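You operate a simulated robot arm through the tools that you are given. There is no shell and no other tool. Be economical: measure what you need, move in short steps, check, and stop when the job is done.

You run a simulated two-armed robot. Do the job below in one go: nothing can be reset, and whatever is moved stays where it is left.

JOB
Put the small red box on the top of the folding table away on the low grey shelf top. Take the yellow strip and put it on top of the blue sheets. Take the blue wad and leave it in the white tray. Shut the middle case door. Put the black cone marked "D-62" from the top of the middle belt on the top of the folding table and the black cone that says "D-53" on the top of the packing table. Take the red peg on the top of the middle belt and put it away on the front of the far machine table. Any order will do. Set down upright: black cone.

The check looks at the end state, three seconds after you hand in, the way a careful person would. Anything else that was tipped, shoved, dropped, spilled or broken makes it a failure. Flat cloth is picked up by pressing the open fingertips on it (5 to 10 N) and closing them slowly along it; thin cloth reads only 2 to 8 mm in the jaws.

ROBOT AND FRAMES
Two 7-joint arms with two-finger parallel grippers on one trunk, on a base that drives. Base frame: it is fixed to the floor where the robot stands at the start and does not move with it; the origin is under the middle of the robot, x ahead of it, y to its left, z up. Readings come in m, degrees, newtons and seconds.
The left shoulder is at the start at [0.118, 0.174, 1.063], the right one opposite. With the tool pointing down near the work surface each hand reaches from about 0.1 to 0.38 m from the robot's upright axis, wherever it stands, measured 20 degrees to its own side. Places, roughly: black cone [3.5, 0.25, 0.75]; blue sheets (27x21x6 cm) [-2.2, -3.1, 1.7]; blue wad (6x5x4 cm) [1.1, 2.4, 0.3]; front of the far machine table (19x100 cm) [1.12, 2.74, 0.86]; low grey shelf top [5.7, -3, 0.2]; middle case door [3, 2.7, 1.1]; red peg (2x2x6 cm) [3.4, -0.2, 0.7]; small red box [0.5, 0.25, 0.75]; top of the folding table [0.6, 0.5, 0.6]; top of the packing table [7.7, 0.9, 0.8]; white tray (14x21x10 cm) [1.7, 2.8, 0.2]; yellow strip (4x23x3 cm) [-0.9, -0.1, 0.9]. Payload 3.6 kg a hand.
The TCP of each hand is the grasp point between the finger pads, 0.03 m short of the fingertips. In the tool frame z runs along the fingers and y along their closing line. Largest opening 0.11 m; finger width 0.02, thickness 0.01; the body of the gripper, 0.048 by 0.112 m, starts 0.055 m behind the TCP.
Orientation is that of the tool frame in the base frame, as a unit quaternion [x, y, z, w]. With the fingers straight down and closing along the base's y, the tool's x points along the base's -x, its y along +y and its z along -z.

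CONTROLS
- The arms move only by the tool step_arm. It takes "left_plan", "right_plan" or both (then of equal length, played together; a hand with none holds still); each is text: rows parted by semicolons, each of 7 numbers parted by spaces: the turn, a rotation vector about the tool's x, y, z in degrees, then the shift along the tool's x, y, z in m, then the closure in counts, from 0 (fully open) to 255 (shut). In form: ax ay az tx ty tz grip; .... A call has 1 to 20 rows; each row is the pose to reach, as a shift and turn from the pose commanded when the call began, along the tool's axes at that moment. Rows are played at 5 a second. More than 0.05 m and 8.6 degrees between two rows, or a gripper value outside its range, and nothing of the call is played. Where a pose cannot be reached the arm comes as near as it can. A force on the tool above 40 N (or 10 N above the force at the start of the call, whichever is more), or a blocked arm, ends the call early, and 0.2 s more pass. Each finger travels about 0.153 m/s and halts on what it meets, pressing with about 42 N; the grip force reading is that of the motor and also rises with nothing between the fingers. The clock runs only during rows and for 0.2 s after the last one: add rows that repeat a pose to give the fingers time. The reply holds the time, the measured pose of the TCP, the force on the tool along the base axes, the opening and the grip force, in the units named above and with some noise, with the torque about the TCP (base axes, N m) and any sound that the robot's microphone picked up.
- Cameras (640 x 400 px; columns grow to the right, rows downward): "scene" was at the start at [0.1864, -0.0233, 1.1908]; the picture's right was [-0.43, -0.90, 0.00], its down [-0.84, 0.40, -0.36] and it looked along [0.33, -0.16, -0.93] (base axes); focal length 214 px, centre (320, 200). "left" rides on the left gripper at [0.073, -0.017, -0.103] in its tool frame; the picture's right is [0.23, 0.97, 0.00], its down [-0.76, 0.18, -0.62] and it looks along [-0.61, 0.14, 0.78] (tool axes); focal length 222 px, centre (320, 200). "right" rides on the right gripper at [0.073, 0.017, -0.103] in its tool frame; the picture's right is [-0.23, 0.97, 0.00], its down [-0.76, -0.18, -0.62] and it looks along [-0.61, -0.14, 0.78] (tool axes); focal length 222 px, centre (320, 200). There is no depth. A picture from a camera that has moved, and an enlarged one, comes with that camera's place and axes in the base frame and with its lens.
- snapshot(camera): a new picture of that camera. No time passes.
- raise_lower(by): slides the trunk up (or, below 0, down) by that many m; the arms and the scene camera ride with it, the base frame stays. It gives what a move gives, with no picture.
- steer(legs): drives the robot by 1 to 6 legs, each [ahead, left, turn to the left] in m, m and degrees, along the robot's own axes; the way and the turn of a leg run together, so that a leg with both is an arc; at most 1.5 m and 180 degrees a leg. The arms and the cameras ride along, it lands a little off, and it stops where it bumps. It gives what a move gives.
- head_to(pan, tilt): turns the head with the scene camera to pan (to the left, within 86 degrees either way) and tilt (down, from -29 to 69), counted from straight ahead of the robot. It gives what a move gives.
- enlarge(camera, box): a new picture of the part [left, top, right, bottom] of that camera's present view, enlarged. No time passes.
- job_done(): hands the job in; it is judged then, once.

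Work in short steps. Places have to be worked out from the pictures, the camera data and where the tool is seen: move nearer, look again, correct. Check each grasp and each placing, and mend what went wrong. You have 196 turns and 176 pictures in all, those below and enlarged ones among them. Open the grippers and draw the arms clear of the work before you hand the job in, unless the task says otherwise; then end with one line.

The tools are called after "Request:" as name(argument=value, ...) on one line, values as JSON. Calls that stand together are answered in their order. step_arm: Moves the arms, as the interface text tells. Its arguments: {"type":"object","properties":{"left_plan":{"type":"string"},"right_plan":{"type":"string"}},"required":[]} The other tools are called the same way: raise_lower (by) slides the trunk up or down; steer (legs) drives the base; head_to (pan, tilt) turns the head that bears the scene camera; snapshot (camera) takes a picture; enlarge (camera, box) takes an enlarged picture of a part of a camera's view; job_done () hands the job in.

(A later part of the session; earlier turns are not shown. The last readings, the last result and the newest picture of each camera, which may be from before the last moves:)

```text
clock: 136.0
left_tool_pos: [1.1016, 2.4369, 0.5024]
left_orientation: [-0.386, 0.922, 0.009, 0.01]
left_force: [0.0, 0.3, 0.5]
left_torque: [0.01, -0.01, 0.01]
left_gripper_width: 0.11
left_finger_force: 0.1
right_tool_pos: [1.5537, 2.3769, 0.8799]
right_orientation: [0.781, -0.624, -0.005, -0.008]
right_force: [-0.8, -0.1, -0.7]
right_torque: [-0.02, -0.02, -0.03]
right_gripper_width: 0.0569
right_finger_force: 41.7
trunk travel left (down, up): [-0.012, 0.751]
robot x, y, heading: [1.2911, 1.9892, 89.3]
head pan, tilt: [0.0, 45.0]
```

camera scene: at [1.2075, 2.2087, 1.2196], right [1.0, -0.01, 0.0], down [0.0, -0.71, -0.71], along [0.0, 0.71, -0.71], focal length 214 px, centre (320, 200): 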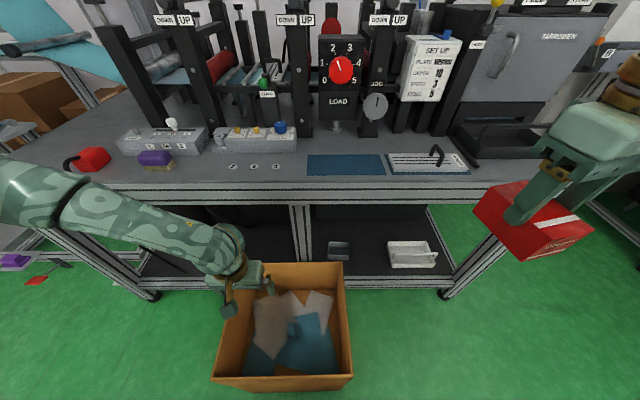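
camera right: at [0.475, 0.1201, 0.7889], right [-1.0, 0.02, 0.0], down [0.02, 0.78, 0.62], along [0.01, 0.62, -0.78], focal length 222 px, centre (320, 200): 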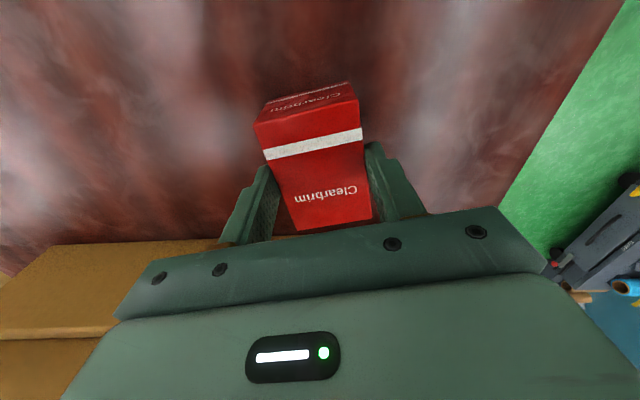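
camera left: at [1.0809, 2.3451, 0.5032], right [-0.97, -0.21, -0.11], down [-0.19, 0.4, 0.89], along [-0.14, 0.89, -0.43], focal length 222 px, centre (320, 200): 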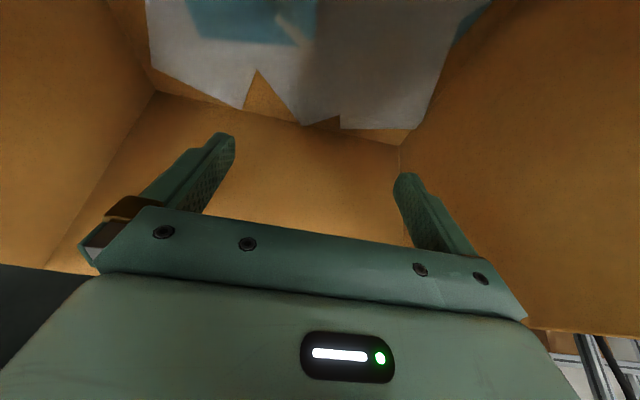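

That yaw is reachable with no complaint. Continue straight down to z≈0.38.

Request:
step_arm(left_plan="0 0 0 0 0 0.03 0; 0 0 0 0 0 0.06 0; 0 0 0 0 0 0.09 0; 0 0 0 0 0 0.12 0; 0 0 0 0 0 0.12 0")

Request:
snapshot(camera="left")

```text
clock: 137.2
left_tool_pos: [1.0787, 2.4429, 0.4191]
left_orientation: [-0.386, 0.922, 0.009, 0.01]
left_force: [0.2, -0.1, 0.3]
left_torque: [-0.02, -0.01, -0.03]
left_gripper_width: 0.1098
left_finger_force: 0.0
left hand out of reach, approached as far as the arm can: row 3, 4, 5
right_tool_pos: [1.5546, 2.3774, 0.8815]
right_orientation: [0.781, -0.624, -0.005, -0.006]
right_force: [0.2, 0.5, -0.7]
right_torque: [-0.03, 0.0, -0.01]
right_gripper_width: 0.057
right_finger_force: 42.2
trunk travel left (down, up): [-0.012, 0.751]
robot x, y, heading: [1.2895, 1.9878, 89.5]
head pan, tilt: [0.0, 45.0]
```

```text
126 pictures are left
camera left: at [1.0387, 2.3779, 0.5205], right [-0.85, 0.52, 0.0], down [0.4, 0.65, 0.64], along [0.33, 0.55, -0.77], focal length 222 px, centre (320, 200)
```

left: 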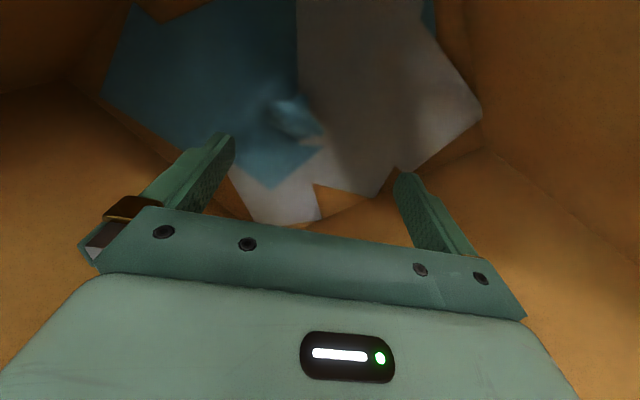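

Still limited at z≈0.42, but there's room in the carton to tilt along that direction. Tilt 30° about tool y while lowering.

Request:
step_arm(left_plan="0 -7.5 0 -0.004 -0.006 0 0; 0 -15 0 -0.007 -0.012 0.01 0; 0 -22.5 0 -0.01 -0.018 0.03 0; 0 -30 0 -0.014 -0.024 0.05 0; 0 -30 0 -0.014 -0.024 0.07 0; 0 -30 0 -0.014 -0.024 0.07 0; 0 -30 0 -0.014 -0.024 0.07 0")

Request:
snapshot(camera="left")

```text
clock: 138.8
left_tool_pos: [1.0786, 2.4507, 0.4156]
left_orientation: [-0.37, 0.889, 0.108, 0.248]
left_force: [0.3, 0.3, 0.2]
left_torque: [-0.02, 0.03, 0.02]
left_gripper_width: 0.1099
left_finger_force: 0.0
left hand out of reach, approached as far as the arm can: row 2, 3, 4, 5, 6, 7
right_tool_pos: [1.5544, 2.3767, 0.8792]
right_orientation: [0.781, -0.624, -0.004, -0.007]
right_force: [0.2, 0.7, -1.0]
right_torque: [0.01, 0.02, 0.04]
right_gripper_width: 0.057
right_finger_force: 41.8
trunk travel left (down, up): [-0.012, 0.751]
robot x, y, heading: [1.2913, 1.9908, 89.8]
head pan, tilt: [0.0, 45.0]
```

```text
125 pictures are left
camera left: at [1.0105, 2.3566, 0.4663], right [-0.83, 0.55, -0.11], down [0.11, 0.35, 0.93], along [0.55, 0.76, -0.35], focal length 222 px, centre (320, 200)
```

left: 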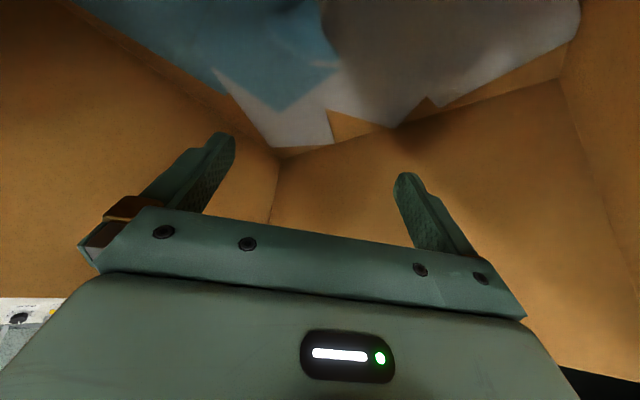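

Tilt gave nothing lower. I try further yaw (+40 more, ~85° total) without tilt.

Request:
step_arm(left_plan="1.5 4.1 5.6 0 -0.004 0 0; 3 8.2 11.1 0 -0.008 0 0; 4.5 12.3 16.7 0.003 -0.012 0.006 0; 6 16.4 22.3 0.006 -0.016 0.013 0; 7.5 20.5 27.9 0.01 -0.02 0.02 0; 9 24.6 33.4 0.015 -0.025 0.035 0; 10.5 28.7 39 0.021 -0.03 0.053 0; 10.5 28.7 39 0.021 -0.03 0.053 0; 10.5 28.7 39 0.021 -0.03 0.053 0")

```text
clock: 140.8
left_tool_pos: [1.0684, 2.4399, 0.411]
left_orientation: [-0.048, 0.999, 0.012, 0.007]
left_force: [0.0, -0.1, -0.7]
left_torque: [-0.01, 0.02, 0.01]
left_gripper_width: 0.1102
left_finger_force: 0.0
left hand out of reach, approached as far as the arm can: row 4, 5, 6, 7, 8, 9
right_tool_pos: [1.5543, 2.3772, 0.8802]
right_orientation: [0.781, -0.624, -0.005, -0.007]
right_force: [-0.6, 0.0, 0.0]
right_torque: [-0.01, 0.01, 0.0]
right_gripper_width: 0.0569
right_finger_force: 42.0
trunk travel left (down, up): [-0.012, 0.751]
robot x, y, heading: [1.2897, 1.9884, 89.7]
head pan, tilt: [0.0, 45.0]
```

The reachable limit is distance from the left shoulder; turning the robot so its left shoulder faces the carton brings it ~0.11 m closer. Raise trunk and hand clear first, unwinding the yaw.

Request:
raise_lower(by=0.17)

Request:
step_arm(left_plan="0 0 0 0 0 -0.04 0; 0 0 0 0 0 -0.08 0; 0 0 -8 0 0 -0.12 0; 0 0 -16 0 0 -0.15 0; 0 0 -24 0 0 -0.18 0; 0 0 -32 0 0 -0.2 0; 0 0 -40 0 0 -0.2 0; 0 0 -48 0 0 -0.2 0; 0 0 -56 0 0 -0.2 0; 0 0 -64 0 0 -0.2 0; 0 0 -72 0 0 -0.2 0; 0 0 -80 0 0 -0.2 0; 0 0 -80 0 0 -0.2 0")

```text
clock: 142.7
left_tool_pos: [1.0664, 2.467, 0.6576]
left_orientation: [-0.046, 0.991, 0.127, 0.013]
left_force: [0.0, -0.1, -0.7]
left_torque: [0.0, -0.01, -0.02]
left_gripper_width: 0.11
left_finger_force: 0.1
right_tool_pos: [1.5564, 2.3771, 1.049]
right_orientation: [0.781, -0.624, -0.005, -0.006]
right_force: [0.2, -0.6, -0.8]
right_torque: [0.01, 0.0, 0.03]
right_gripper_width: 0.057
right_finger_force: 42.5
trunk travel left (down, up): [-0.182, 0.581]
robot x, y, heading: [1.2939, 1.9881, 89.4]
head pan, tilt: [0.0, 45.0]
```

```text
clock: 145.5
left_tool_pos: [1.0629, 2.4153, 0.8533]
left_orientation: [-0.673, 0.728, 0.089, 0.092]
left_force: [-0.2, 0.0, 0.5]
left_torque: [0.0, -0.02, 0.0]
left_gripper_width: 0.1101
left_finger_force: 0.0
right_tool_pos: [1.5537, 2.3763, 1.0504]
right_orientation: [0.781, -0.624, -0.005, -0.006]
right_force: [-0.4, -0.7, -0.6]
right_torque: [0.01, 0.0, 0.0]
right_gripper_width: 0.0569
right_finger_force: 42.0
trunk travel left (down, up): [-0.182, 0.581]
robot x, y, heading: [1.2931, 1.9889, 89.9]
head pan, tilt: [0.0, 45.0]
```

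Now drive: strafe left 0.187, turn 55° right, so the left shoulder faces the carton; and level the tool.

Request:
steer(legs=[[0, 0.187, 0], [0, 0, -55]])

Request:
step_arm(left_plan="0 7.5 0 0 0 0 0; 0 14.7 0 0 0 0 0; 0 14.7 0 0 0 0 0")

Request:
snapshot(camera="left")

```text
clock: 149.5
left_tool_pos: [1.3226, 2.42, 0.8528]
left_orientation: [-0.26, 0.957, 0.037, 0.123]
left_force: [-0.3, -0.1, -0.2]
left_torque: [0.03, 0.0, -0.01]
left_gripper_width: 0.11
left_finger_force: 0.1
right_tool_pos: [1.5728, 1.9969, 1.0502]
right_orientation: [-0.404, 0.915, 0.0, 0.008]
right_force: [-0.3, -1.1, -0.1]
right_torque: [0.01, 0.0, -0.01]
right_gripper_width: 0.057
right_finger_force: 41.5
trunk travel left (down, up): [-0.182, 0.581]
robot x, y, heading: [1.1062, 1.9896, 34.8]
head pan, tilt: [0.0, 45.0]
```

```text
clock: 150.3
left_tool_pos: [1.323, 2.4219, 0.8527]
left_orientation: [-0.261, 0.965, 0.003, -0.001]
left_force: [-1.0, 0.1, -0.3]
left_torque: [0.03, 0.03, 0.01]
left_gripper_width: 0.11
left_finger_force: 0.0
right_tool_pos: [1.5713, 1.9971, 1.0511]
right_orientation: [-0.403, 0.915, 0.001, 0.008]
right_force: [-0.1, 0.9, -0.6]
right_torque: [0.0, 0.04, 0.02]
right_gripper_width: 0.0569
right_finger_force: 42.1
trunk travel left (down, up): [-0.182, 0.581]
robot x, y, heading: [1.1038, 1.9891, 34.8]
head pan, tilt: [0.0, 45.0]
```

```text
124 pictures are left
camera left: at [1.2695, 2.3702, 0.9566], right [-0.69, 0.73, 0.01], down [0.57, 0.54, 0.62], along [0.45, 0.43, -0.78], focal length 222 px, centre (320, 200)
```

left: 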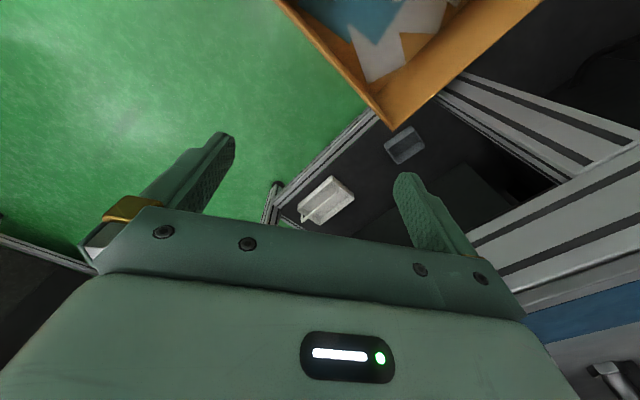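

Move the left hand over the wad at z≈0.60.

Request:
step_arm(left_plan="0 0 0 0.03 0.02 0.03 0; 0 0 0 0.06 0.04 0.06 0; 0 0 0 0.09 0.06 0.09 0; 0 0 0 0.12 0.08 0.12 0; 0 0 0 0.15 0.1 0.15 0; 0 0 0 0.179 0.123 0.18 0; 0 0 0 0.179 0.123 0.22 0; 0 0 0 0.179 0.123 0.25 0; 0 0 0 0.179 0.123 0.25 0; 0 0 0 0.179 0.123 0.25 0")

```text
clock: 152.5
left_tool_pos: [1.0989, 2.4359, 0.6147]
left_orientation: [-0.263, 0.965, 0.003, -0.001]
left_force: [0.8, -0.1, -0.3]
left_torque: [0.0, 0.01, 0.01]
left_gripper_width: 0.1102
left_finger_force: 0.1
left hand out of reach, approached as far as the arm can: row 8, 9, 10
right_tool_pos: [1.5726, 1.9965, 1.051]
right_orientation: [-0.404, 0.915, 0.002, 0.008]
right_force: [0.2, -0.1, -1.6]
right_torque: [0.0, 0.02, 0.03]
right_gripper_width: 0.0567
right_finger_force: 41.5
trunk travel left (down, up): [-0.182, 0.581]
robot x, y, heading: [1.1063, 1.9885, 34.7]
head pan, tilt: [0.0, 45.0]
```

Limit again ≈0.45 m below the shoulder; now lower the trunk fully (hand is centred in the carton) and test going further down.

Request:
raise_lower(by=-0.18)

Request:
step_arm(left_plan="0 0 0 0 0 0.03 0; 0 0 0 0 0 0.06 0; 0 0 0 0 0 0.09 0; 0 0 0 0 0 0.12 0; 0 0 0 0 0 0.14 0; 0 0 0 0 0 0.14 0; 0 0 0 0 0 0.14 0")

Request:
snapshot(camera="left")

Request:
snapshot(camera="scene")

```text
clock: 154.5
left_tool_pos: [1.0996, 2.4359, 0.4346]
left_orientation: [-0.262, 0.965, 0.003, 0.0]
left_force: [0.3, 0.1, -0.3]
left_torque: [-0.01, 0.01, -0.02]
left_gripper_width: 0.1099
left_finger_force: 0.0
right_tool_pos: [1.5732, 1.9976, 0.8714]
right_orientation: [-0.403, 0.915, 0.001, 0.009]
right_force: [0.0, 0.3, -1.2]
right_torque: [0.03, 0.01, 0.01]
right_gripper_width: 0.0571
right_finger_force: 42.1
trunk travel left (down, up): [-0.002, 0.761]
robot x, y, heading: [1.1064, 1.9872, 34.8]
head pan, tilt: [0.0, 45.0]
```

```text
clock: 156.3
left_tool_pos: [1.0024, 2.4395, 0.4027]
left_orientation: [-0.31, 0.951, 0.01, 0.004]
left_force: [-0.3, -0.2, -0.7]
left_torque: [-0.03, -0.01, 0.01]
left_gripper_width: 0.1101
left_finger_force: 0.0
left hand out of reach, approached as far as the arm can: row 1, 2, 3, 4, 5, 6, 7
right_tool_pos: [1.5153, 2.0237, 0.8721]
right_orientation: [-0.449, 0.893, 0.007, 0.012]
right_force: [0.0, 0.0, -0.9]
right_torque: [0.01, -0.02, -0.01]
right_gripper_width: 0.057
right_finger_force: 42.2
trunk travel left (down, up): [-0.002, 0.761]
robot x, y, heading: [1.0463, 1.9761, 40.2]
head pan, tilt: [0.0, 45.0]
stopped in row 7 (left hand): the arm was blocked; the commanded pose is now the measured one
```

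```text
123 pictures are left
camera left: at [0.9542, 2.3823, 0.5049], right [-0.76, 0.65, 0.01], down [0.51, 0.58, 0.64], along [0.41, 0.49, -0.77], focal length 222 px, centre (320, 200)
```

left: 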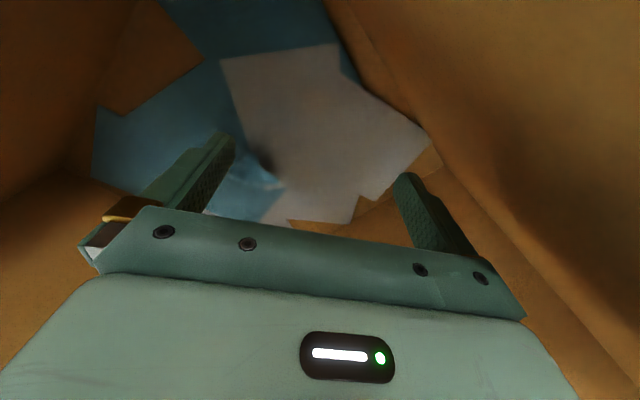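

```text
122 pictures are left
camera scene: at [1.2998, 2.1812, 1.0295], right [0.65, -0.76, -0.01], down [-0.54, -0.45, -0.71], along [0.54, 0.47, -0.7], focal length 214 px, centre (320, 200)
```

scene: 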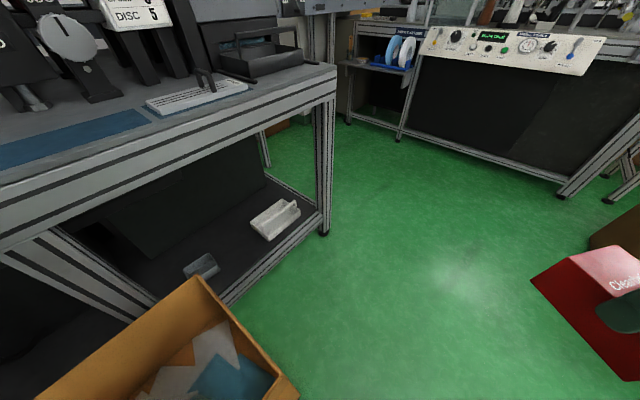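

The arm got blocked and nudged the robot itself. Raise the hand out at once and reassess.

Request:
step_arm(left_plan="0 0 0 0 0 -0.03 0; 0 0 0 0 0 -0.06 0; 0 0 0 0 0 -0.1 0; 0 0 0 0 0 -0.14 0; 0 0 0 0 0 -0.18 0; 0 0 0 0 0 -0.22 0; 0 0 0 0 0 -0.25 0; 0 0 0 0 0 -0.25 0")

Request:
head_to(pan=60, tilt=40)

Request:
snapshot(camera="scene")

```text
clock: 158.1
left_tool_pos: [0.9778, 2.5203, 0.6191]
left_orientation: [-0.31, 0.951, 0.001, 0.0]
left_force: [0.1, -0.5, 0.0]
left_torque: [0.03, 0.04, -0.05]
left_gripper_width: 0.11
left_finger_force: 0.0
left hand out of reach, approached as far as the arm can: row 4, 5, 6, 7, 8
right_tool_pos: [1.5139, 2.0362, 0.8707]
right_orientation: [-0.448, 0.894, 0.001, 0.008]
right_force: [0.1, -1.0, -1.3]
right_torque: [0.01, -0.01, 0.01]
right_gripper_width: 0.0568
right_finger_force: 41.9
trunk travel left (down, up): [-0.002, 0.761]
robot x, y, heading: [1.0471, 1.9807, 40.6]
head pan, tilt: [0.0, 45.0]
```

```text
clock: 159.4
left_tool_pos: [0.9788, 2.5198, 0.6189]
left_orientation: [-0.31, 0.951, 0.001, 0.0]
left_force: [-0.4, -0.7, 0.1]
left_torque: [0.0, -0.02, -0.02]
left_gripper_width: 0.11
left_finger_force: 0.0
right_tool_pos: [1.5148, 2.0359, 0.8716]
right_orientation: [-0.448, 0.894, 0.001, 0.008]
right_force: [0.1, 0.7, -0.8]
right_torque: [0.0, 0.02, 0.02]
right_gripper_width: 0.0566
right_finger_force: 42.1
trunk travel left (down, up): [-0.002, 0.761]
robot x, y, heading: [1.0578, 1.9805, 40.6]
head pan, tilt: [60.0, 40.0]
```

```text
121 pictures are left
camera scene: at [1.2227, 2.2271, 1.0336], right [0.98, 0.18, 0.0], down [0.11, -0.63, -0.77], along [-0.14, 0.75, -0.64], focal length 214 px, centre (320, 200)
```

scene: 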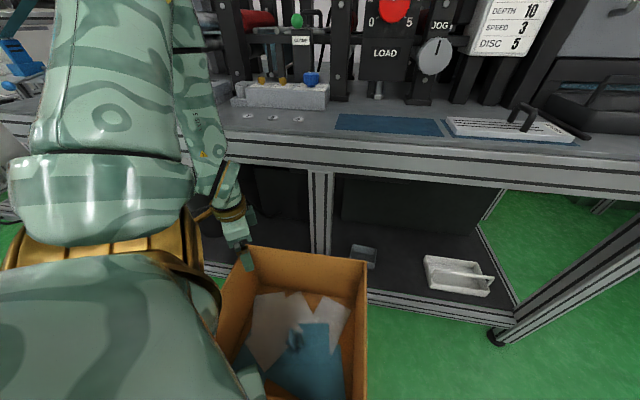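

The forearm had met the table's front edge because the elbow reaches over it. I raise and back away to open floor to learn how the arm can reach low without anything nearby.

Request:
raise_lower(by=0.18)

Request:
steer(legs=[[-0.3, -0.35, 0], [0, 0, 20]])

Request:
head_to(pan=0, tilt=40)

Request:
snapshot(camera="scene")

```text
clock: 161.4
left_tool_pos: [0.9723, 2.5133, 0.8228]
left_orientation: [-0.309, 0.949, 0.026, 0.056]
left_force: [-0.3, 0.5, 0.3]
left_torque: [0.03, 0.0, 0.01]
left_gripper_width: 0.1098
left_finger_force: 0.0
right_tool_pos: [1.5157, 2.0377, 1.0502]
right_orientation: [-0.449, 0.894, 0.001, 0.007]
right_force: [0.2, 0.0, -1.5]
right_torque: [0.02, 0.0, -0.01]
right_gripper_width: 0.0569
right_finger_force: 42.4
trunk travel left (down, up): [-0.182, 0.581]
robot x, y, heading: [1.0496, 1.9815, 40.3]
head pan, tilt: [60.0, 40.0]
```

```text
clock: 165.3
left_tool_pos: [0.786, 1.9916, 0.8215]
left_orientation: [-0.468, 0.881, 0.035, 0.053]
left_force: [0.6, 0.0, -0.6]
left_torque: [-0.01, 0.01, -0.04]
left_gripper_width: 0.11
left_finger_force: 0.1
right_tool_pos: [1.4585, 1.7262, 1.0514]
right_orientation: [-0.596, 0.803, 0.002, 0.009]
right_force: [0.0, -0.3, -1.0]
right_torque: [0.0, 0.01, 0.03]
right_gripper_width: 0.0569
right_finger_force: 41.9
trunk travel left (down, up): [-0.182, 0.581]
robot x, y, heading: [1.0412, 1.5166, 60.2]
head pan, tilt: [60.0, 40.0]
```

```text
clock: 166.6
left_tool_pos: [0.7855, 1.9925, 0.8221]
left_orientation: [-0.469, 0.881, 0.035, 0.053]
left_force: [1.1, 0.2, -0.1]
left_torque: [0.01, 0.01, 0.02]
left_gripper_width: 0.1099
left_finger_force: 0.1
right_tool_pos: [1.4589, 1.7274, 1.0503]
right_orientation: [-0.596, 0.803, 0.003, 0.008]
right_force: [0.3, 0.3, -1.3]
right_torque: [-0.01, 0.0, 0.02]
right_gripper_width: 0.0571
right_finger_force: 42.0
trunk travel left (down, up): [-0.182, 0.581]
robot x, y, heading: [1.0391, 1.5203, 60.0]
head pan, tilt: [0.0, 40.0]
```

```text
120 pictures are left
camera scene: at [1.1496, 1.712, 1.2269], right [0.87, -0.5, 0.0], down [-0.32, -0.56, -0.77], along [0.38, 0.66, -0.64], focal length 214 px, centre (320, 200)
```

scene: 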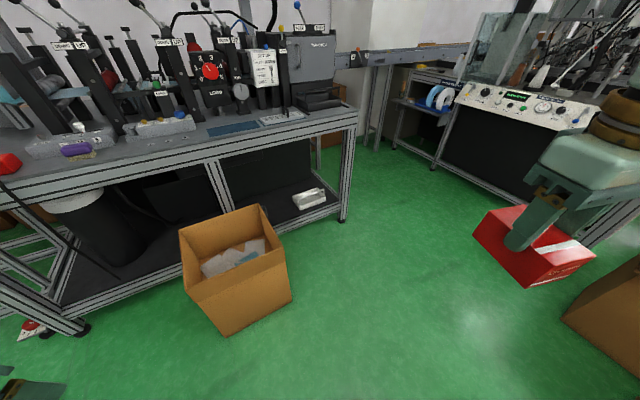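

Carton is still in place. In this free space I test how low the left hand gets straight down at 20° to its side (trunk up at 0).

Request:
step_arm(left_plan="0 0 0 -0.012 -0.037 0 0; 0 0 0 -0.025 -0.075 0 0; 0 0 0 -0.037 -0.112 0 0; 0 0 0 -0.05 -0.15 0.02 0; 0 0 0 -0.06 -0.187 0.04 0; 0 0 0 -0.07 -0.225 0.06 0; 0 0 0 -0.085 -0.262 0.08 0; 0 0 0 -0.1 -0.3 0.1 0; 0 0 0 -0.1 -0.3 0.15 0; 0 0 0 -0.1 -0.3 0.2 0; 0 0 0 -0.1 -0.3 0.25 0; 0 0 0 -0.1 -0.3 0.3 0; 0 0 0 -0.1 -0.3 0.35 0; 0 0 0 -0.1 -0.3 0.4 0; 0 0 0 -0.1 -0.3 0.45 0; 0 0 0 -0.1 -0.3 0.45 0")

Request:
snapshot(camera="scene")

```text
clock: 170.0
left_tool_pos: [1.0182, 2.0081, 0.6311]
left_orientation: [-0.468, 0.882, 0.034, 0.052]
left_force: [-0.1, 0.2, -0.2]
left_torque: [0.02, -0.02, 0.0]
left_gripper_width: 0.1101
left_finger_force: 0.1
left hand out of reach, approached as far as the arm can: row 1, 2, 3, 4, 5, 6, 8, 9, 10, 11, 12, 13, 14, 15, 16
right_tool_pos: [1.4588, 1.727, 1.0504]
right_orientation: [-0.596, 0.803, 0.002, 0.008]
right_force: [0.5, 1.2, -1.5]
right_torque: [0.02, 0.02, 0.03]
right_gripper_width: 0.0567
right_finger_force: 42.0
trunk travel left (down, up): [-0.182, 0.581]
robot x, y, heading: [1.0384, 1.5195, 59.9]
head pan, tilt: [0.0, 40.0]
```

```text
119 pictures are left
camera scene: at [1.1498, 1.712, 1.2269], right [0.87, -0.5, 0.0], down [-0.32, -0.56, -0.77], along [0.38, 0.66, -0.64], focal length 214 px, centre (320, 200)
```

scene: 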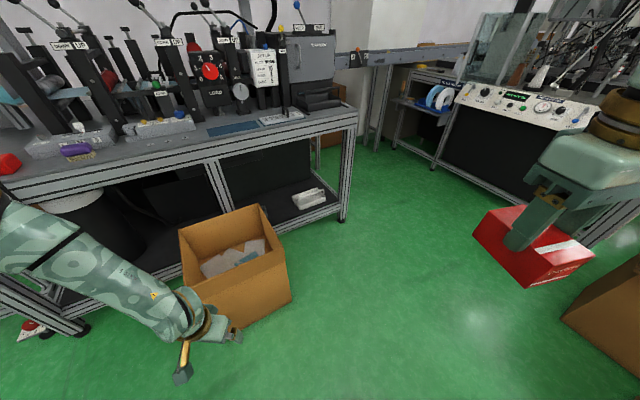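

Insight: the arm is long and folded with its elbow far out — the limit is being too CLOSE; low reach needs more distance. So I stand farther back: heading 90°, robot at ≈(1.32,1.80), then reach outward and down.

Request:
steer(legs=[[0, 0, 30], [0.28, -0.27, 0]])

Request:
raise_lower(by=-0.1)

```text
clock: 173.9
left_tool_pos: [1.042, 2.2156, 0.6309]
left_orientation: [-0.682, 0.728, 0.047, 0.041]
left_force: [0.6, 0.2, 0.2]
left_torque: [0.01, 0.0, 0.01]
left_gripper_width: 0.1097
left_finger_force: 0.0
right_tool_pos: [1.5652, 2.1954, 1.0497]
right_orientation: [0.785, -0.62, -0.005, -0.007]
right_force: [0.8, 0.5, -1.1]
right_torque: [0.0, -0.05, 0.0]
right_gripper_width: 0.0567
right_finger_force: 41.9
trunk travel left (down, up): [-0.182, 0.581]
robot x, y, heading: [1.3087, 1.8049, 90.5]
head pan, tilt: [0.0, 40.0]
```

```text
clock: 175.2
left_tool_pos: [1.0421, 2.2143, 0.532]
left_orientation: [-0.682, 0.728, 0.048, 0.042]
left_force: [-0.2, -0.1, 0.5]
left_torque: [-0.02, 0.02, 0.0]
left_gripper_width: 0.1102
left_finger_force: 0.1
right_tool_pos: [1.5646, 2.1941, 0.952]
right_orientation: [0.785, -0.62, -0.004, -0.007]
right_force: [-0.5, -0.7, 0.4]
right_torque: [0.03, -0.03, -0.01]
right_gripper_width: 0.0571
right_finger_force: 42.4
trunk travel left (down, up): [-0.082, 0.681]
robot x, y, heading: [1.3067, 1.8046, 90.2]
head pan, tilt: [0.0, 40.0]
```

Lift 8 cm, level the tool, go forward over the wad and then down to z≈0.40.

Request:
step_arm(left_plan="0 2 0 0 0 -0.045 0; 0 4 0 0 0 -0.085 0; 0 7.3 0 -0.045 -0.01 -0.085 0; 0 7.3 0 -0.09 -0.02 -0.085 0; 0 7.3 0 -0.135 -0.03 -0.085 0; 0 7.3 0 -0.18 -0.04 -0.085 0; 0 7.3 0 -0.23 -0.049 -0.085 0; 0 7.3 0 -0.23 -0.049 -0.04 0; 0 7.3 0 -0.23 -0.049 0 0; 0 7.3 0 -0.23 -0.049 0.04 0; 0 7.3 0 -0.23 -0.049 0.08 0; 0 7.3 0 -0.23 -0.049 0.13 0; 0 7.3 0 -0.23 -0.049 0.13 0")

Request:
snapshot(camera="left")

```text
refused: row 7 steps farther than a row can; nothing moved
```

```text
118 pictures are left
camera left: at [1.0553, 2.1296, 0.6253], right [-0.99, -0.16, -0.02], down [-0.12, 0.69, 0.72], along [-0.1, 0.71, -0.7], focal length 222 px, centre (320, 200)
```

left: 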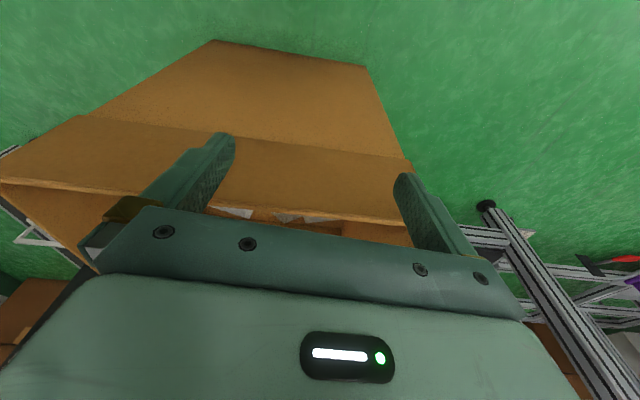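

Resend with legal spacing.

Request:
step_arm(left_plan="0 2 0 0 0 -0.045 0; 0 4 0 0 0 -0.085 0; 0 7.3 0 -0.04 -0.01 -0.085 0; 0 7.3 0 -0.08 -0.02 -0.085 0; 0 7.3 0 -0.12 -0.03 -0.085 0; 0 7.3 0 -0.16 -0.04 -0.085 0; 0 7.3 0 -0.2 -0.045 -0.085 0; 0 7.3 0 -0.23 -0.049 -0.085 0; 0 7.3 0 -0.23 -0.049 -0.04 0; 0 7.3 0 -0.23 -0.049 0 0; 0 7.3 0 -0.23 -0.049 0.04 0; 0 7.3 0 -0.23 -0.049 0.08 0; 0 7.3 0 -0.23 -0.049 0.12 0; 0 7.3 0 -0.23 -0.049 0.12 0")

Request:
snapshot(camera="left")

```text
clock: 178.2
left_tool_pos: [1.0414, 2.3872, 0.5415]
left_orientation: [-0.684, 0.729, 0.004, -0.005]
left_force: [-0.6, -0.8, 0.0]
left_torque: [0.01, -0.02, -0.05]
left_gripper_width: 0.1098
left_finger_force: 0.0
left hand out of reach, approached as far as the arm can: row 9, 10, 11, 12, 13, 14
right_tool_pos: [1.564, 2.1949, 0.95]
right_orientation: [0.785, -0.62, -0.006, -0.007]
right_force: [-0.1, -0.9, -0.9]
right_torque: [0.02, -0.02, 0.0]
right_gripper_width: 0.0569
right_finger_force: 42.0
trunk travel left (down, up): [-0.082, 0.681]
robot x, y, heading: [1.31, 1.8034, 90.3]
head pan, tilt: [0.0, 40.0]
```

```text
117 pictures are left
camera left: at [1.0553, 2.3146, 0.6446], right [-0.99, -0.16, 0.01], down [-0.12, 0.77, 0.62], along [-0.11, 0.61, -0.78], focal length 222 px, centre (320, 200)
```

left: 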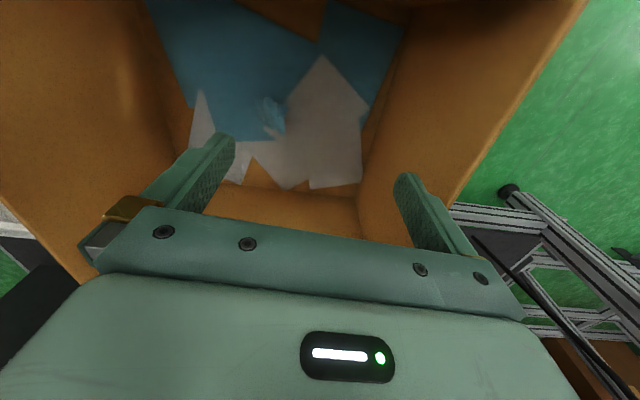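

I look at the arm's posture to understand what limits the descent.

Request:
head_to(pan=45, tilt=20)

Request:
snapshot(camera="scene")

```text
clock: 179.4
left_tool_pos: [1.0422, 2.3876, 0.5416]
left_orientation: [-0.684, 0.73, 0.003, -0.005]
left_force: [-0.7, 0.2, 0.2]
left_torque: [0.0, -0.01, -0.02]
left_gripper_width: 0.11
left_finger_force: 0.0
right_tool_pos: [1.5647, 2.1954, 0.9505]
right_orientation: [0.785, -0.62, -0.005, -0.007]
right_force: [-0.2, 0.2, -1.4]
right_torque: [0.03, 0.0, 0.04]
right_gripper_width: 0.0571
right_finger_force: 41.6
trunk travel left (down, up): [-0.082, 0.681]
robot x, y, heading: [1.3061, 1.8031, 90.6]
head pan, tilt: [45.0, 20.0]
```

```text
116 pictures are left
camera scene: at [1.2387, 2.0674, 1.1516], right [0.7, 0.71, 0.0], down [0.24, -0.24, -0.94], along [-0.67, 0.66, -0.34], focal length 214 px, centre (320, 200)
```

scene: 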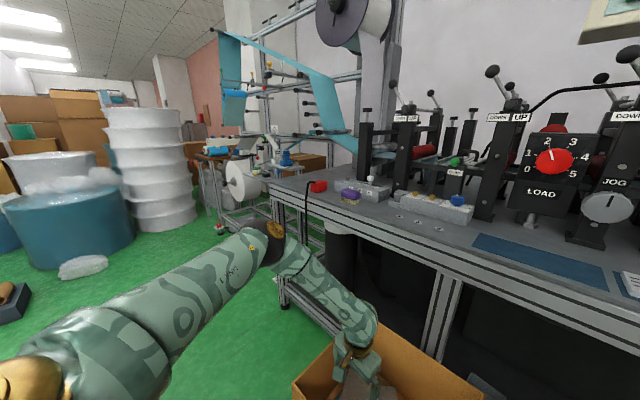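

The upper arm stays near horizontal and points ~40° outward; the hand gets lowest directly beneath the elbow. So I place the wad at ≈0.48 left / 0.49 ahead of the robot: lift, then strafe right and ahead.

Request:
step_arm(left_plan="0 0 0 0 0 -0.04 0; 0 0 0 0 0 -0.08 0; 0 0 0 0 0 -0.11 0; 0 0 0 0 0 -0.11 0")

Request:
steer(legs=[[0.13, -0.26, 0]])

```text
clock: 180.4
left_tool_pos: [1.0462, 2.3889, 0.651]
left_orientation: [-0.684, 0.73, 0.003, -0.005]
left_force: [0.2, -0.7, -0.9]
left_torque: [-0.01, 0.04, -0.01]
left_gripper_width: 0.1097
left_finger_force: 0.1
right_tool_pos: [1.564, 2.1942, 0.9514]
right_orientation: [0.785, -0.62, -0.005, -0.007]
right_force: [-0.8, 0.6, -1.5]
right_torque: [-0.01, -0.04, 0.0]
right_gripper_width: 0.0568
right_finger_force: 42.2
trunk travel left (down, up): [-0.082, 0.681]
robot x, y, heading: [1.3086, 1.8028, 90.3]
head pan, tilt: [45.0, 20.0]
```

```text
clock: 182.3
left_tool_pos: [1.2952, 2.5196, 0.652]
left_orientation: [-0.686, 0.728, 0.002, -0.004]
left_force: [-0.8, -0.4, 0.2]
left_torque: [-0.02, 0.03, 0.01]
left_gripper_width: 0.1102
left_finger_force: 0.1
right_tool_pos: [1.8154, 2.3293, 0.9498]
right_orientation: [0.787, -0.617, -0.005, -0.007]
right_force: [0.9, -0.5, 0.2]
right_torque: [-0.01, -0.01, -0.04]
right_gripper_width: 0.0571
right_finger_force: 41.5
trunk travel left (down, up): [-0.082, 0.681]
robot x, y, heading: [1.563, 1.9342, 91.0]
head pan, tilt: [45.0, 20.0]
```

Move left to above the wad, then descend.

Request:
step_arm(left_plan="0 0 0 0.018 0.037 0 0; 0 0 0 0.036 0.074 0 0; 0 0 0 0.054 0.11 0 0; 0 0 0 0.072 0.147 0 0; 0 0 0 0.091 0.184 0 0; 0 0 0 0.091 0.184 0.04 0; 0 0 0 0.091 0.184 0.08 0; 0 0 0 0.091 0.184 0.12 0; 0 0 0 0.091 0.184 0.16 0; 0 0 0 0.091 0.184 0.2 0; 0 0 0 0.091 0.184 0.24 0; 0 0 0 0.091 0.184 0.28 0; 0 0 0 0.091 0.184 0.28 0")

Request:
snapshot(camera="left")

```text
clock: 185.1
left_tool_pos: [1.1044, 2.4399, 0.4705]
left_orientation: [-0.686, 0.728, 0.005, -0.005]
left_force: [-0.3, 0.4, 0.7]
left_torque: [-0.01, -0.01, -0.02]
left_gripper_width: 0.1097
left_finger_force: 0.1
left hand out of reach, approached as far as the arm can: row 10, 11, 12, 13
right_tool_pos: [1.8144, 2.3296, 0.9513]
right_orientation: [0.786, -0.618, -0.004, -0.008]
right_force: [-0.3, 0.7, -1.6]
right_torque: [-0.01, -0.02, 0.04]
right_gripper_width: 0.0569
right_finger_force: 42.3
trunk travel left (down, up): [-0.082, 0.681]
robot x, y, heading: [1.5579, 1.9354, 90.9]
head pan, tilt: [45.0, 20.0]
```

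```text
115 pictures are left
camera left: at [1.1173, 2.3674, 0.5752], right [-0.99, -0.17, 0.01], down [-0.12, 0.77, 0.62], along [-0.12, 0.61, -0.78], focal length 222 px, centre (320, 200)
```

left: 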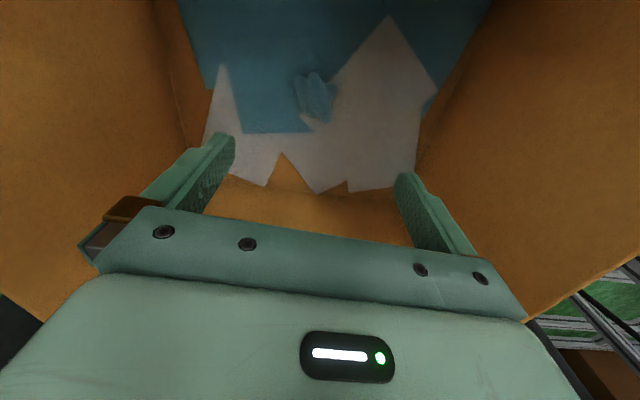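

Better: no drift and 0.49 below the shoulder. Lower the trunk the last 8 cm, add yaw +40° and try further down.

Request:
raise_lower(by=-0.08)

Request:
step_arm(left_plan="0 0 8 0 0 0 0; 0 0 16 0 0 0 0; 0 0 24 0 0 0 0; 0 0 32 0 0 0 0; 0 0 40 0 0 0 0; 0 0 40 0 0 0.03 0; 0 0 40 0 0 0.06 0; 0 0 40 0 0 0.09 0; 0 0 40 0 0 0.09 0")

```text
clock: 186.3
left_tool_pos: [1.1037, 2.4368, 0.3901]
left_orientation: [-0.686, 0.728, 0.004, -0.005]
left_force: [1.0, 0.9, 0.0]
left_torque: [0.01, 0.0, 0.0]
left_gripper_width: 0.1102
left_finger_force: 0.0
right_tool_pos: [1.8148, 2.3281, 0.8714]
right_orientation: [0.786, -0.618, -0.005, -0.008]
right_force: [-0.5, -0.7, -1.0]
right_torque: [0.0, -0.01, 0.03]
right_gripper_width: 0.057
right_finger_force: 42.0
trunk travel left (down, up): [-0.002, 0.761]
robot x, y, heading: [1.5586, 1.9374, 90.7]
head pan, tilt: [45.0, 20.0]
```

```text
clock: 188.3
left_tool_pos: [1.1047, 2.4391, 0.3505]
left_orientation: [-0.395, 0.919, 0.002, -0.006]
left_force: [-0.1, 0.9, 0.3]
left_torque: [0.04, -0.02, 0.04]
left_gripper_width: 0.1101
left_finger_force: 0.1
left hand out of reach, approached as far as the arm can: row 7, 8, 9
right_tool_pos: [1.8158, 2.3305, 0.8705]
right_orientation: [0.786, -0.618, -0.005, -0.007]
right_force: [0.5, -0.8, -0.1]
right_torque: [0.0, -0.01, -0.01]
right_gripper_width: 0.0572
right_finger_force: 42.9
trunk travel left (down, up): [-0.002, 0.761]
robot x, y, heading: [1.5599, 1.9372, 90.6]
head pan, tilt: [45.0, 20.0]
```

Yaw helped (z 0.35). More yaw.

Request:
step_arm(left_plan="0 0 8 0 0 0 0; 0 0 16 0 0 0 0; 0 0 24 0 0 0 0; 0 0 32 0 0 0 0; 0 0 40 0 0 0.02 0; 0 0 40 0 0 0.04 0; 0 0 40 0 0 0.06 0; 0 0 40 0 0 0.06 0")

Request:
snapshot(camera="left")

```text
clock: 190.1
left_tool_pos: [1.1079, 2.434, 0.3428]
left_orientation: [-0.058, 0.998, 0.0, -0.006]
left_force: [-0.5, 0.4, 0.1]
left_torque: [0.02, 0.0, -0.01]
left_gripper_width: 0.11
left_finger_force: 0.2
left hand out of reach, approached as far as the arm can: row 5, 6, 7, 8
right_tool_pos: [1.8138, 2.3299, 0.8708]
right_orientation: [0.786, -0.618, -0.004, -0.007]
right_force: [0.2, 0.6, -1.8]
right_torque: [-0.01, -0.01, -0.01]
right_gripper_width: 0.0569
right_finger_force: 41.9
trunk travel left (down, up): [-0.002, 0.761]
robot x, y, heading: [1.5598, 1.9351, 90.9]
head pan, tilt: [45.0, 20.0]
```

```text
114 pictures are left
camera left: at [1.0389, 2.4102, 0.4465], right [-0.34, 0.94, 0.0], down [0.74, 0.27, 0.61], along [0.58, 0.21, -0.79], focal length 222 px, centre (320, 200)
```

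left: 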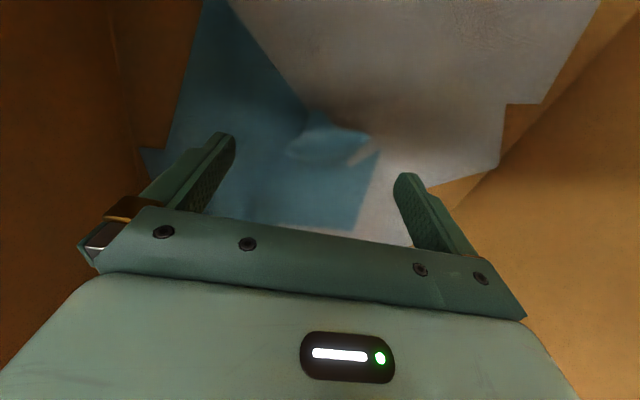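

Nearly there (need ~5 cm more). Increase the distance a little: base 0.06 right and 0.05 back, then re-centre and descend.

Request:
steer(legs=[[-0.05, -0.07, 0]])

Request:
step_arm(left_plan="0 0 0 0.03 0.03 0 0; 0 0 0 0.063 0.058 0 0; 0 0 0 0.063 0.058 0.02 0; 0 0 0 0.063 0.058 0.04 0; 0 0 0 0.063 0.058 0.06 0; 0 0 0 0.063 0.058 0.06 0")

```text
clock: 191.2
left_tool_pos: [1.1788, 2.3849, 0.3424]
left_orientation: [-0.058, 0.998, -0.001, -0.007]
left_force: [0.4, -0.2, -0.2]
left_torque: [0.0, 0.01, 0.03]
left_gripper_width: 0.1101
left_finger_force: 0.0
right_tool_pos: [1.8855, 2.279, 0.8713]
right_orientation: [0.786, -0.618, -0.004, -0.007]
right_force: [0.3, -1.0, 0.6]
right_torque: [0.0, 0.02, -0.02]
right_gripper_width: 0.0571
right_finger_force: 42.1
trunk travel left (down, up): [-0.002, 0.761]
robot x, y, heading: [1.635, 1.8834, 90.5]
head pan, tilt: [45.0, 20.0]
```

```text
clock: 192.6
left_tool_pos: [1.134, 2.4111, 0.359]
left_orientation: [-0.057, 0.998, 0.0, -0.007]
left_force: [-0.3, 0.5, -0.6]
left_torque: [-0.02, 0.0, 0.0]
left_gripper_width: 0.1101
left_finger_force: 0.1
left hand out of reach, approached as far as the arm can: row 1, 2, 3, 4, 5, 6
right_tool_pos: [1.8857, 2.2804, 0.8717]
right_orientation: [0.786, -0.618, -0.005, -0.007]
right_force: [-0.1, -0.2, -1.0]
right_torque: [-0.02, 0.0, 0.02]
right_gripper_width: 0.0569
right_finger_force: 41.8
trunk travel left (down, up): [-0.002, 0.761]
robot x, y, heading: [1.6317, 1.889, 90.8]
head pan, tilt: [45.0, 20.0]
```

Now it's limited by full stretch (~0.72 m from shoulder). The best is in between: shift hand toward robot a bit and base nearer (left 0.115, ahead 0.10).

Request:
step_arm(left_plan="0 0 0 -0.03 -0.02 0 0; 0 0 0 -0.055 -0.045 0 0; 0 0 0 -0.055 -0.045 0 0")

Request:
steer(legs=[[0.1, 0.115, 0]])

```text
clock: 193.4
left_tool_pos: [1.1901, 2.3752, 0.3594]
left_orientation: [-0.056, 0.998, 0.0, -0.006]
left_force: [0.4, 0.2, 0.0]
left_torque: [0.0, -0.01, 0.0]
left_gripper_width: 0.1099
left_finger_force: 0.0
right_tool_pos: [1.8852, 2.2796, 0.8703]
right_orientation: [0.786, -0.618, -0.005, -0.006]
right_force: [1.0, 0.0, -1.0]
right_torque: [-0.01, 0.0, 0.01]
right_gripper_width: 0.0571
right_finger_force: 41.9
trunk travel left (down, up): [-0.002, 0.761]
robot x, y, heading: [1.6314, 1.8848, 90.6]
head pan, tilt: [45.0, 20.0]
```

```text
clock: 194.8
left_tool_pos: [1.0743, 2.4747, 0.3602]
left_orientation: [-0.057, 0.998, 0.0, -0.006]
left_force: [-0.4, 0.4, -0.4]
left_torque: [-0.02, 0.0, 0.01]
left_gripper_width: 0.11
left_finger_force: 0.0
right_tool_pos: [1.7695, 2.3788, 0.8701]
right_orientation: [0.786, -0.618, -0.005, -0.007]
right_force: [-0.7, 0.3, -0.4]
right_torque: [-0.01, -0.01, 0.0]
right_gripper_width: 0.0569
right_finger_force: 42.0
trunk travel left (down, up): [-0.002, 0.761]
robot x, y, heading: [1.5121, 1.9828, 90.7]
head pan, tilt: [45.0, 20.0]
```

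Descend to the wad at (1.113, 2.441), z≈0.28.

Request:
step_arm(left_plan="0 0 0 -0.018 -0.019 0 0; 0 0 0 -0.035 -0.038 0.01 0; 0 0 0 -0.035 -0.038 0.03 0; 0 0 0 -0.035 -0.038 0.05 0; 0 0 0 -0.035 -0.038 0.065 0; 0 0 0 -0.035 -0.038 0.075 0; 0 0 0 -0.035 -0.038 0.075 0")

Request:
snapshot(camera="left")

```text
clock: 196.4
left_tool_pos: [1.1126, 2.4404, 0.3372]
left_orientation: [-0.057, 0.998, 0.0, -0.007]
left_force: [0.4, -0.4, -0.5]
left_torque: [0.02, -0.02, 0.01]
left_gripper_width: 0.11
left_finger_force: 0.0
left hand out of reach, approached as far as the arm can: row 1, 3, 4, 5, 6, 7
right_tool_pos: [1.7705, 2.3781, 0.8711]
right_orientation: [0.786, -0.618, -0.004, -0.006]
right_force: [-1.2, -0.1, 0.5]
right_torque: [0.01, 0.01, 0.02]
right_gripper_width: 0.0569
right_finger_force: 41.8
trunk travel left (down, up): [-0.002, 0.761]
robot x, y, heading: [1.5146, 1.9859, 90.9]
head pan, tilt: [45.0, 20.0]
```

```text
113 pictures are left
camera left: at [1.0446, 2.4159, 0.4411], right [-0.34, 0.94, 0.0], down [0.74, 0.26, 0.61], along [0.58, 0.21, -0.79], focal length 222 px, centre (320, 200)
```

left: 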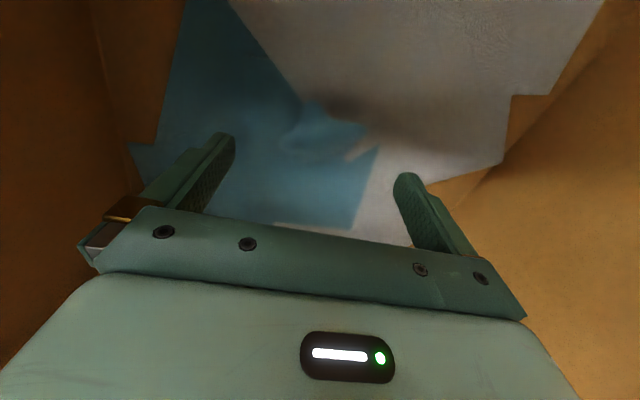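

Still ~4 cm short. Quick test of a 25° tilt along the forearm here.

Request:
step_arm(left_plan="0 -8 0 0 0 0 0; 0 -16 0 0 0 0.02 0; 0 -24 0 0 0 0.05 0; 0 -30 0 0 0 0.07 0; 0 -30 0 0 0 0.07 0; 0 -30 0 0 0 0.07 0")

```text
clock: 197.8
left_tool_pos: [1.1438, 2.4152, 0.3659]
left_orientation: [-0.055, 0.966, 0.016, 0.251]
left_force: [0.1, -0.2, 0.3]
left_torque: [0.0, -0.01, -0.01]
left_gripper_width: 0.1102
left_finger_force: 0.0
left hand out of reach, approached as far as the arm can: row 1, 2, 3, 4, 5, 6
right_tool_pos: [1.7698, 2.3785, 0.8704]
right_orientation: [0.786, -0.618, -0.005, -0.007]
right_force: [-1.6, 0.2, -0.2]
right_torque: [-0.03, -0.01, 0.0]
right_gripper_width: 0.0571
right_finger_force: 42.2
trunk travel left (down, up): [-0.002, 0.761]
robot x, y, heading: [1.5173, 1.9883, 90.9]
head pan, tilt: [45.0, 20.0]
```

Worse that way — so tilt the other way (fingers pointing outward‑left, wrist nearer the shoulder).

Request:
step_arm(left_plan="0 8 0 0 0 0 0; 0 16 0 0 0 -0.01 0; 0 24 0 0.01 0.01 -0.01 0; 0 32 0 0.02 0.015 0 0; 0 40 0 0.035 0.02 0.015 0; 0 48 0 0.05 0.025 0.035 0; 0 55 0 0.062 0.028 0.045 0; 0 55 0 0.062 0.028 0.052 0; 0 55 0 0.062 0.028 0.052 0; 0 55 0 0.062 0.028 0.052 0")

Request:
snapshot(camera="left")

```text
clock: 200.0
left_tool_pos: [1.0937, 2.4403, 0.3652]
left_orientation: [-0.056, 0.973, -0.013, -0.223]
left_force: [0.0, 0.1, -0.7]
left_torque: [0.01, -0.02, -0.04]
left_gripper_width: 0.1097
left_finger_force: 0.1
left hand out of reach, approached as far as the arm can: row 4, 5, 6, 7, 8, 9, 10
right_tool_pos: [1.7698, 2.3777, 0.8708]
right_orientation: [0.786, -0.618, -0.004, -0.008]
right_force: [-0.4, -0.4, -1.2]
right_torque: [-0.02, 0.02, 0.01]
right_gripper_width: 0.0569
right_finger_force: 41.6
trunk travel left (down, up): [-0.002, 0.761]
robot x, y, heading: [1.5164, 1.9881, 90.6]
head pan, tilt: [45.0, 20.0]
```

```text
112 pictures are left
camera left: at [1.0764, 2.4214, 0.4899], right [-0.31, 0.94, 0.1], down [0.93, 0.29, 0.23], along [0.19, 0.16, -0.97], focal length 222 px, centre (320, 200)
```

left: 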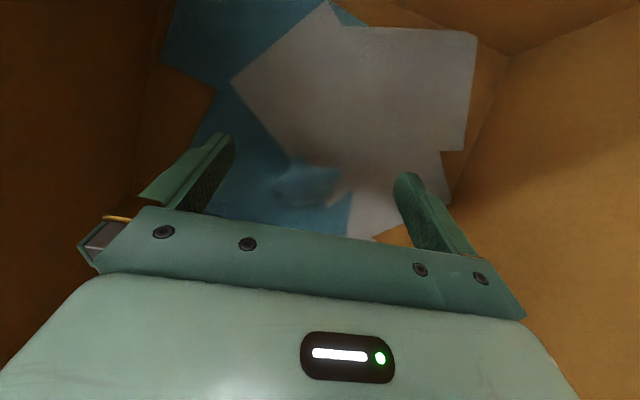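

Both tilts give the same wrist-height floor, so I change the direction instead: more to the robot's left. Untilt, then shift base right/ahead in a step while the hand stays in the carton.

Request:
step_arm(left_plan="0 -8 0 0 0 0 0; 0 -16 0 0 0 0 0; 0 -24 0 0 0 0 0; 0 -26 0 0 0 0 0; 0 -26 0 0 0 0 0")

Request:
steer(legs=[[0.06, -0.07, 0]])

```text
clock: 201.2
left_tool_pos: [1.0944, 2.4384, 0.3659]
left_orientation: [-0.057, 0.998, 0.0, 0.003]
left_force: [-0.1, 0.2, 0.2]
left_torque: [0.01, 0.02, 0.02]
left_gripper_width: 0.11
left_finger_force: 0.1
right_tool_pos: [1.7697, 2.3785, 0.8702]
right_orientation: [0.786, -0.618, -0.004, -0.007]
right_force: [-0.5, -0.6, -1.9]
right_torque: [0.01, 0.0, -0.01]
right_gripper_width: 0.0569
right_finger_force: 41.9
trunk travel left (down, up): [-0.002, 0.761]
robot x, y, heading: [1.5129, 1.9856, 90.7]
head pan, tilt: [45.0, 20.0]
```

```text
clock: 202.3
left_tool_pos: [1.1644, 2.5029, 0.3666]
left_orientation: [-0.057, 0.998, 0.0, 0.001]
left_force: [-0.1, 0.1, 0.1]
left_torque: [0.01, -0.01, -0.03]
left_gripper_width: 0.11
left_finger_force: 0.0
right_tool_pos: [1.8402, 2.4418, 0.8694]
right_orientation: [0.786, -0.618, -0.005, -0.007]
right_force: [0.2, 0.6, -1.4]
right_torque: [-0.01, 0.01, 0.01]
right_gripper_width: 0.0571
right_finger_force: 42.0
trunk travel left (down, up): [-0.002, 0.761]
robot x, y, heading: [1.5851, 2.0525, 90.9]
head pan, tilt: [45.0, 20.0]
```

Re-centre over the wad and try descending.

Request:
step_arm(left_plan="0 0 0 0.03 -0.03 0 0; 0 0 0 0.063 -0.057 0 0; 0 0 0 0.063 -0.057 0.02 0; 0 0 0 0.063 -0.057 0.04 0; 0 0 0 0.063 -0.057 0.06 0; 0 0 0 0.063 -0.057 0.07 0; 0 0 0 0.063 -0.057 0.07 0; 0 0 0 0.063 -0.057 0.07 0")

```text
clock: 204.1
left_tool_pos: [1.109, 2.4391, 0.3439]
left_orientation: [-0.056, 0.998, 0.0, 0.002]
left_force: [0.1, 0.4, 0.0]
left_torque: [-0.02, 0.01, -0.02]
left_gripper_width: 0.11
left_finger_force: 0.2
left hand out of reach, approached as far as the arm can: row 4, 5, 6, 7, 8
right_tool_pos: [1.8386, 2.4404, 0.8708]
right_orientation: [0.786, -0.618, -0.004, -0.007]
right_force: [0.1, -0.2, -0.8]
right_torque: [0.0, 0.05, -0.01]
right_gripper_width: 0.0571
right_finger_force: 41.8
trunk travel left (down, up): [-0.002, 0.761]
robot x, y, heading: [1.5854, 2.0471, 90.8]
head pan, tilt: [45.0, 20.0]
```

Floor unchanged. I reconsider: the stated work envelope is 0.1–0.38 m from the axis, so low reach should exist close in. Lift out, back away, and test close-in descent in free space.

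Request:
raise_lower(by=0.18)

Request:
step_arm(left_plan="0 0 0 0 0 -0.04 0; 0 0 0 0 0 -0.08 0; 0 0 -8 0 0 -0.12 0; 0 0 -16 0 0 -0.14 0; 0 0 -24 0 0 -0.14 0; 0 0 -32 0 0 -0.14 0; 0 0 -40 0 0 -0.14 0; 0 0 -48 0 0 -0.14 0; 0 0 -56 0 0 -0.14 0; 0 0 -64 0 0 -0.14 0; 0 0 -72 0 0 -0.14 0; 0 0 -80 0 0 -0.14 0; 0 0 -80 0 0 -0.14 0")

Request:
steer(legs=[[-0.6, 0, 0]])

```text
clock: 206.1
left_tool_pos: [1.1107, 2.4876, 0.5962]
left_orientation: [-0.056, 0.99, 0.128, 0.007]
left_force: [-0.1, -0.1, 0.3]
left_torque: [0.0, 0.01, -0.02]
left_gripper_width: 0.1099
left_finger_force: 0.0
right_tool_pos: [1.8409, 2.4406, 1.0497]
right_orientation: [0.786, -0.619, -0.003, -0.006]
right_force: [-0.7, 0.7, -0.5]
right_torque: [0.01, 0.0, 0.0]
right_gripper_width: 0.0568
right_finger_force: 41.4
trunk travel left (down, up): [-0.182, 0.581]
robot x, y, heading: [1.5851, 2.0527, 90.9]
head pan, tilt: [45.0, 20.0]
```

```text
clock: 208.9
left_tool_pos: [1.1086, 2.4519, 0.7333]
left_orientation: [-0.68, 0.722, 0.092, 0.088]
left_force: [-0.6, 1.0, 0.3]
left_torque: [-0.01, 0.02, -0.05]
left_gripper_width: 0.11
left_finger_force: 0.0
right_tool_pos: [1.8399, 2.4405, 1.051]
right_orientation: [0.786, -0.619, -0.005, -0.007]
right_force: [-0.5, 0.6, -0.3]
right_torque: [0.01, -0.01, 0.01]
right_gripper_width: 0.057
right_finger_force: 41.8
trunk travel left (down, up): [-0.182, 0.581]
robot x, y, heading: [1.5855, 2.0473, 90.5]
head pan, tilt: [45.0, 20.0]
```

```text
clock: 212.2
left_tool_pos: [1.1166, 1.8621, 0.7328]
left_orientation: [-0.677, 0.725, 0.094, 0.089]
left_force: [0.1, 0.0, 0.4]
left_torque: [-0.01, 0.02, -0.01]
left_gripper_width: 0.1101
left_finger_force: 0.1
right_tool_pos: [1.8475, 1.8454, 1.0508]
right_orientation: [0.783, -0.622, -0.004, -0.006]
right_force: [0.6, 0.6, -0.4]
right_torque: [0.01, 0.0, 0.01]
right_gripper_width: 0.0571
right_finger_force: 41.9
trunk travel left (down, up): [-0.182, 0.581]
robot x, y, heading: [1.5913, 1.4558, 90.1]
head pan, tilt: [45.0, 20.0]
```

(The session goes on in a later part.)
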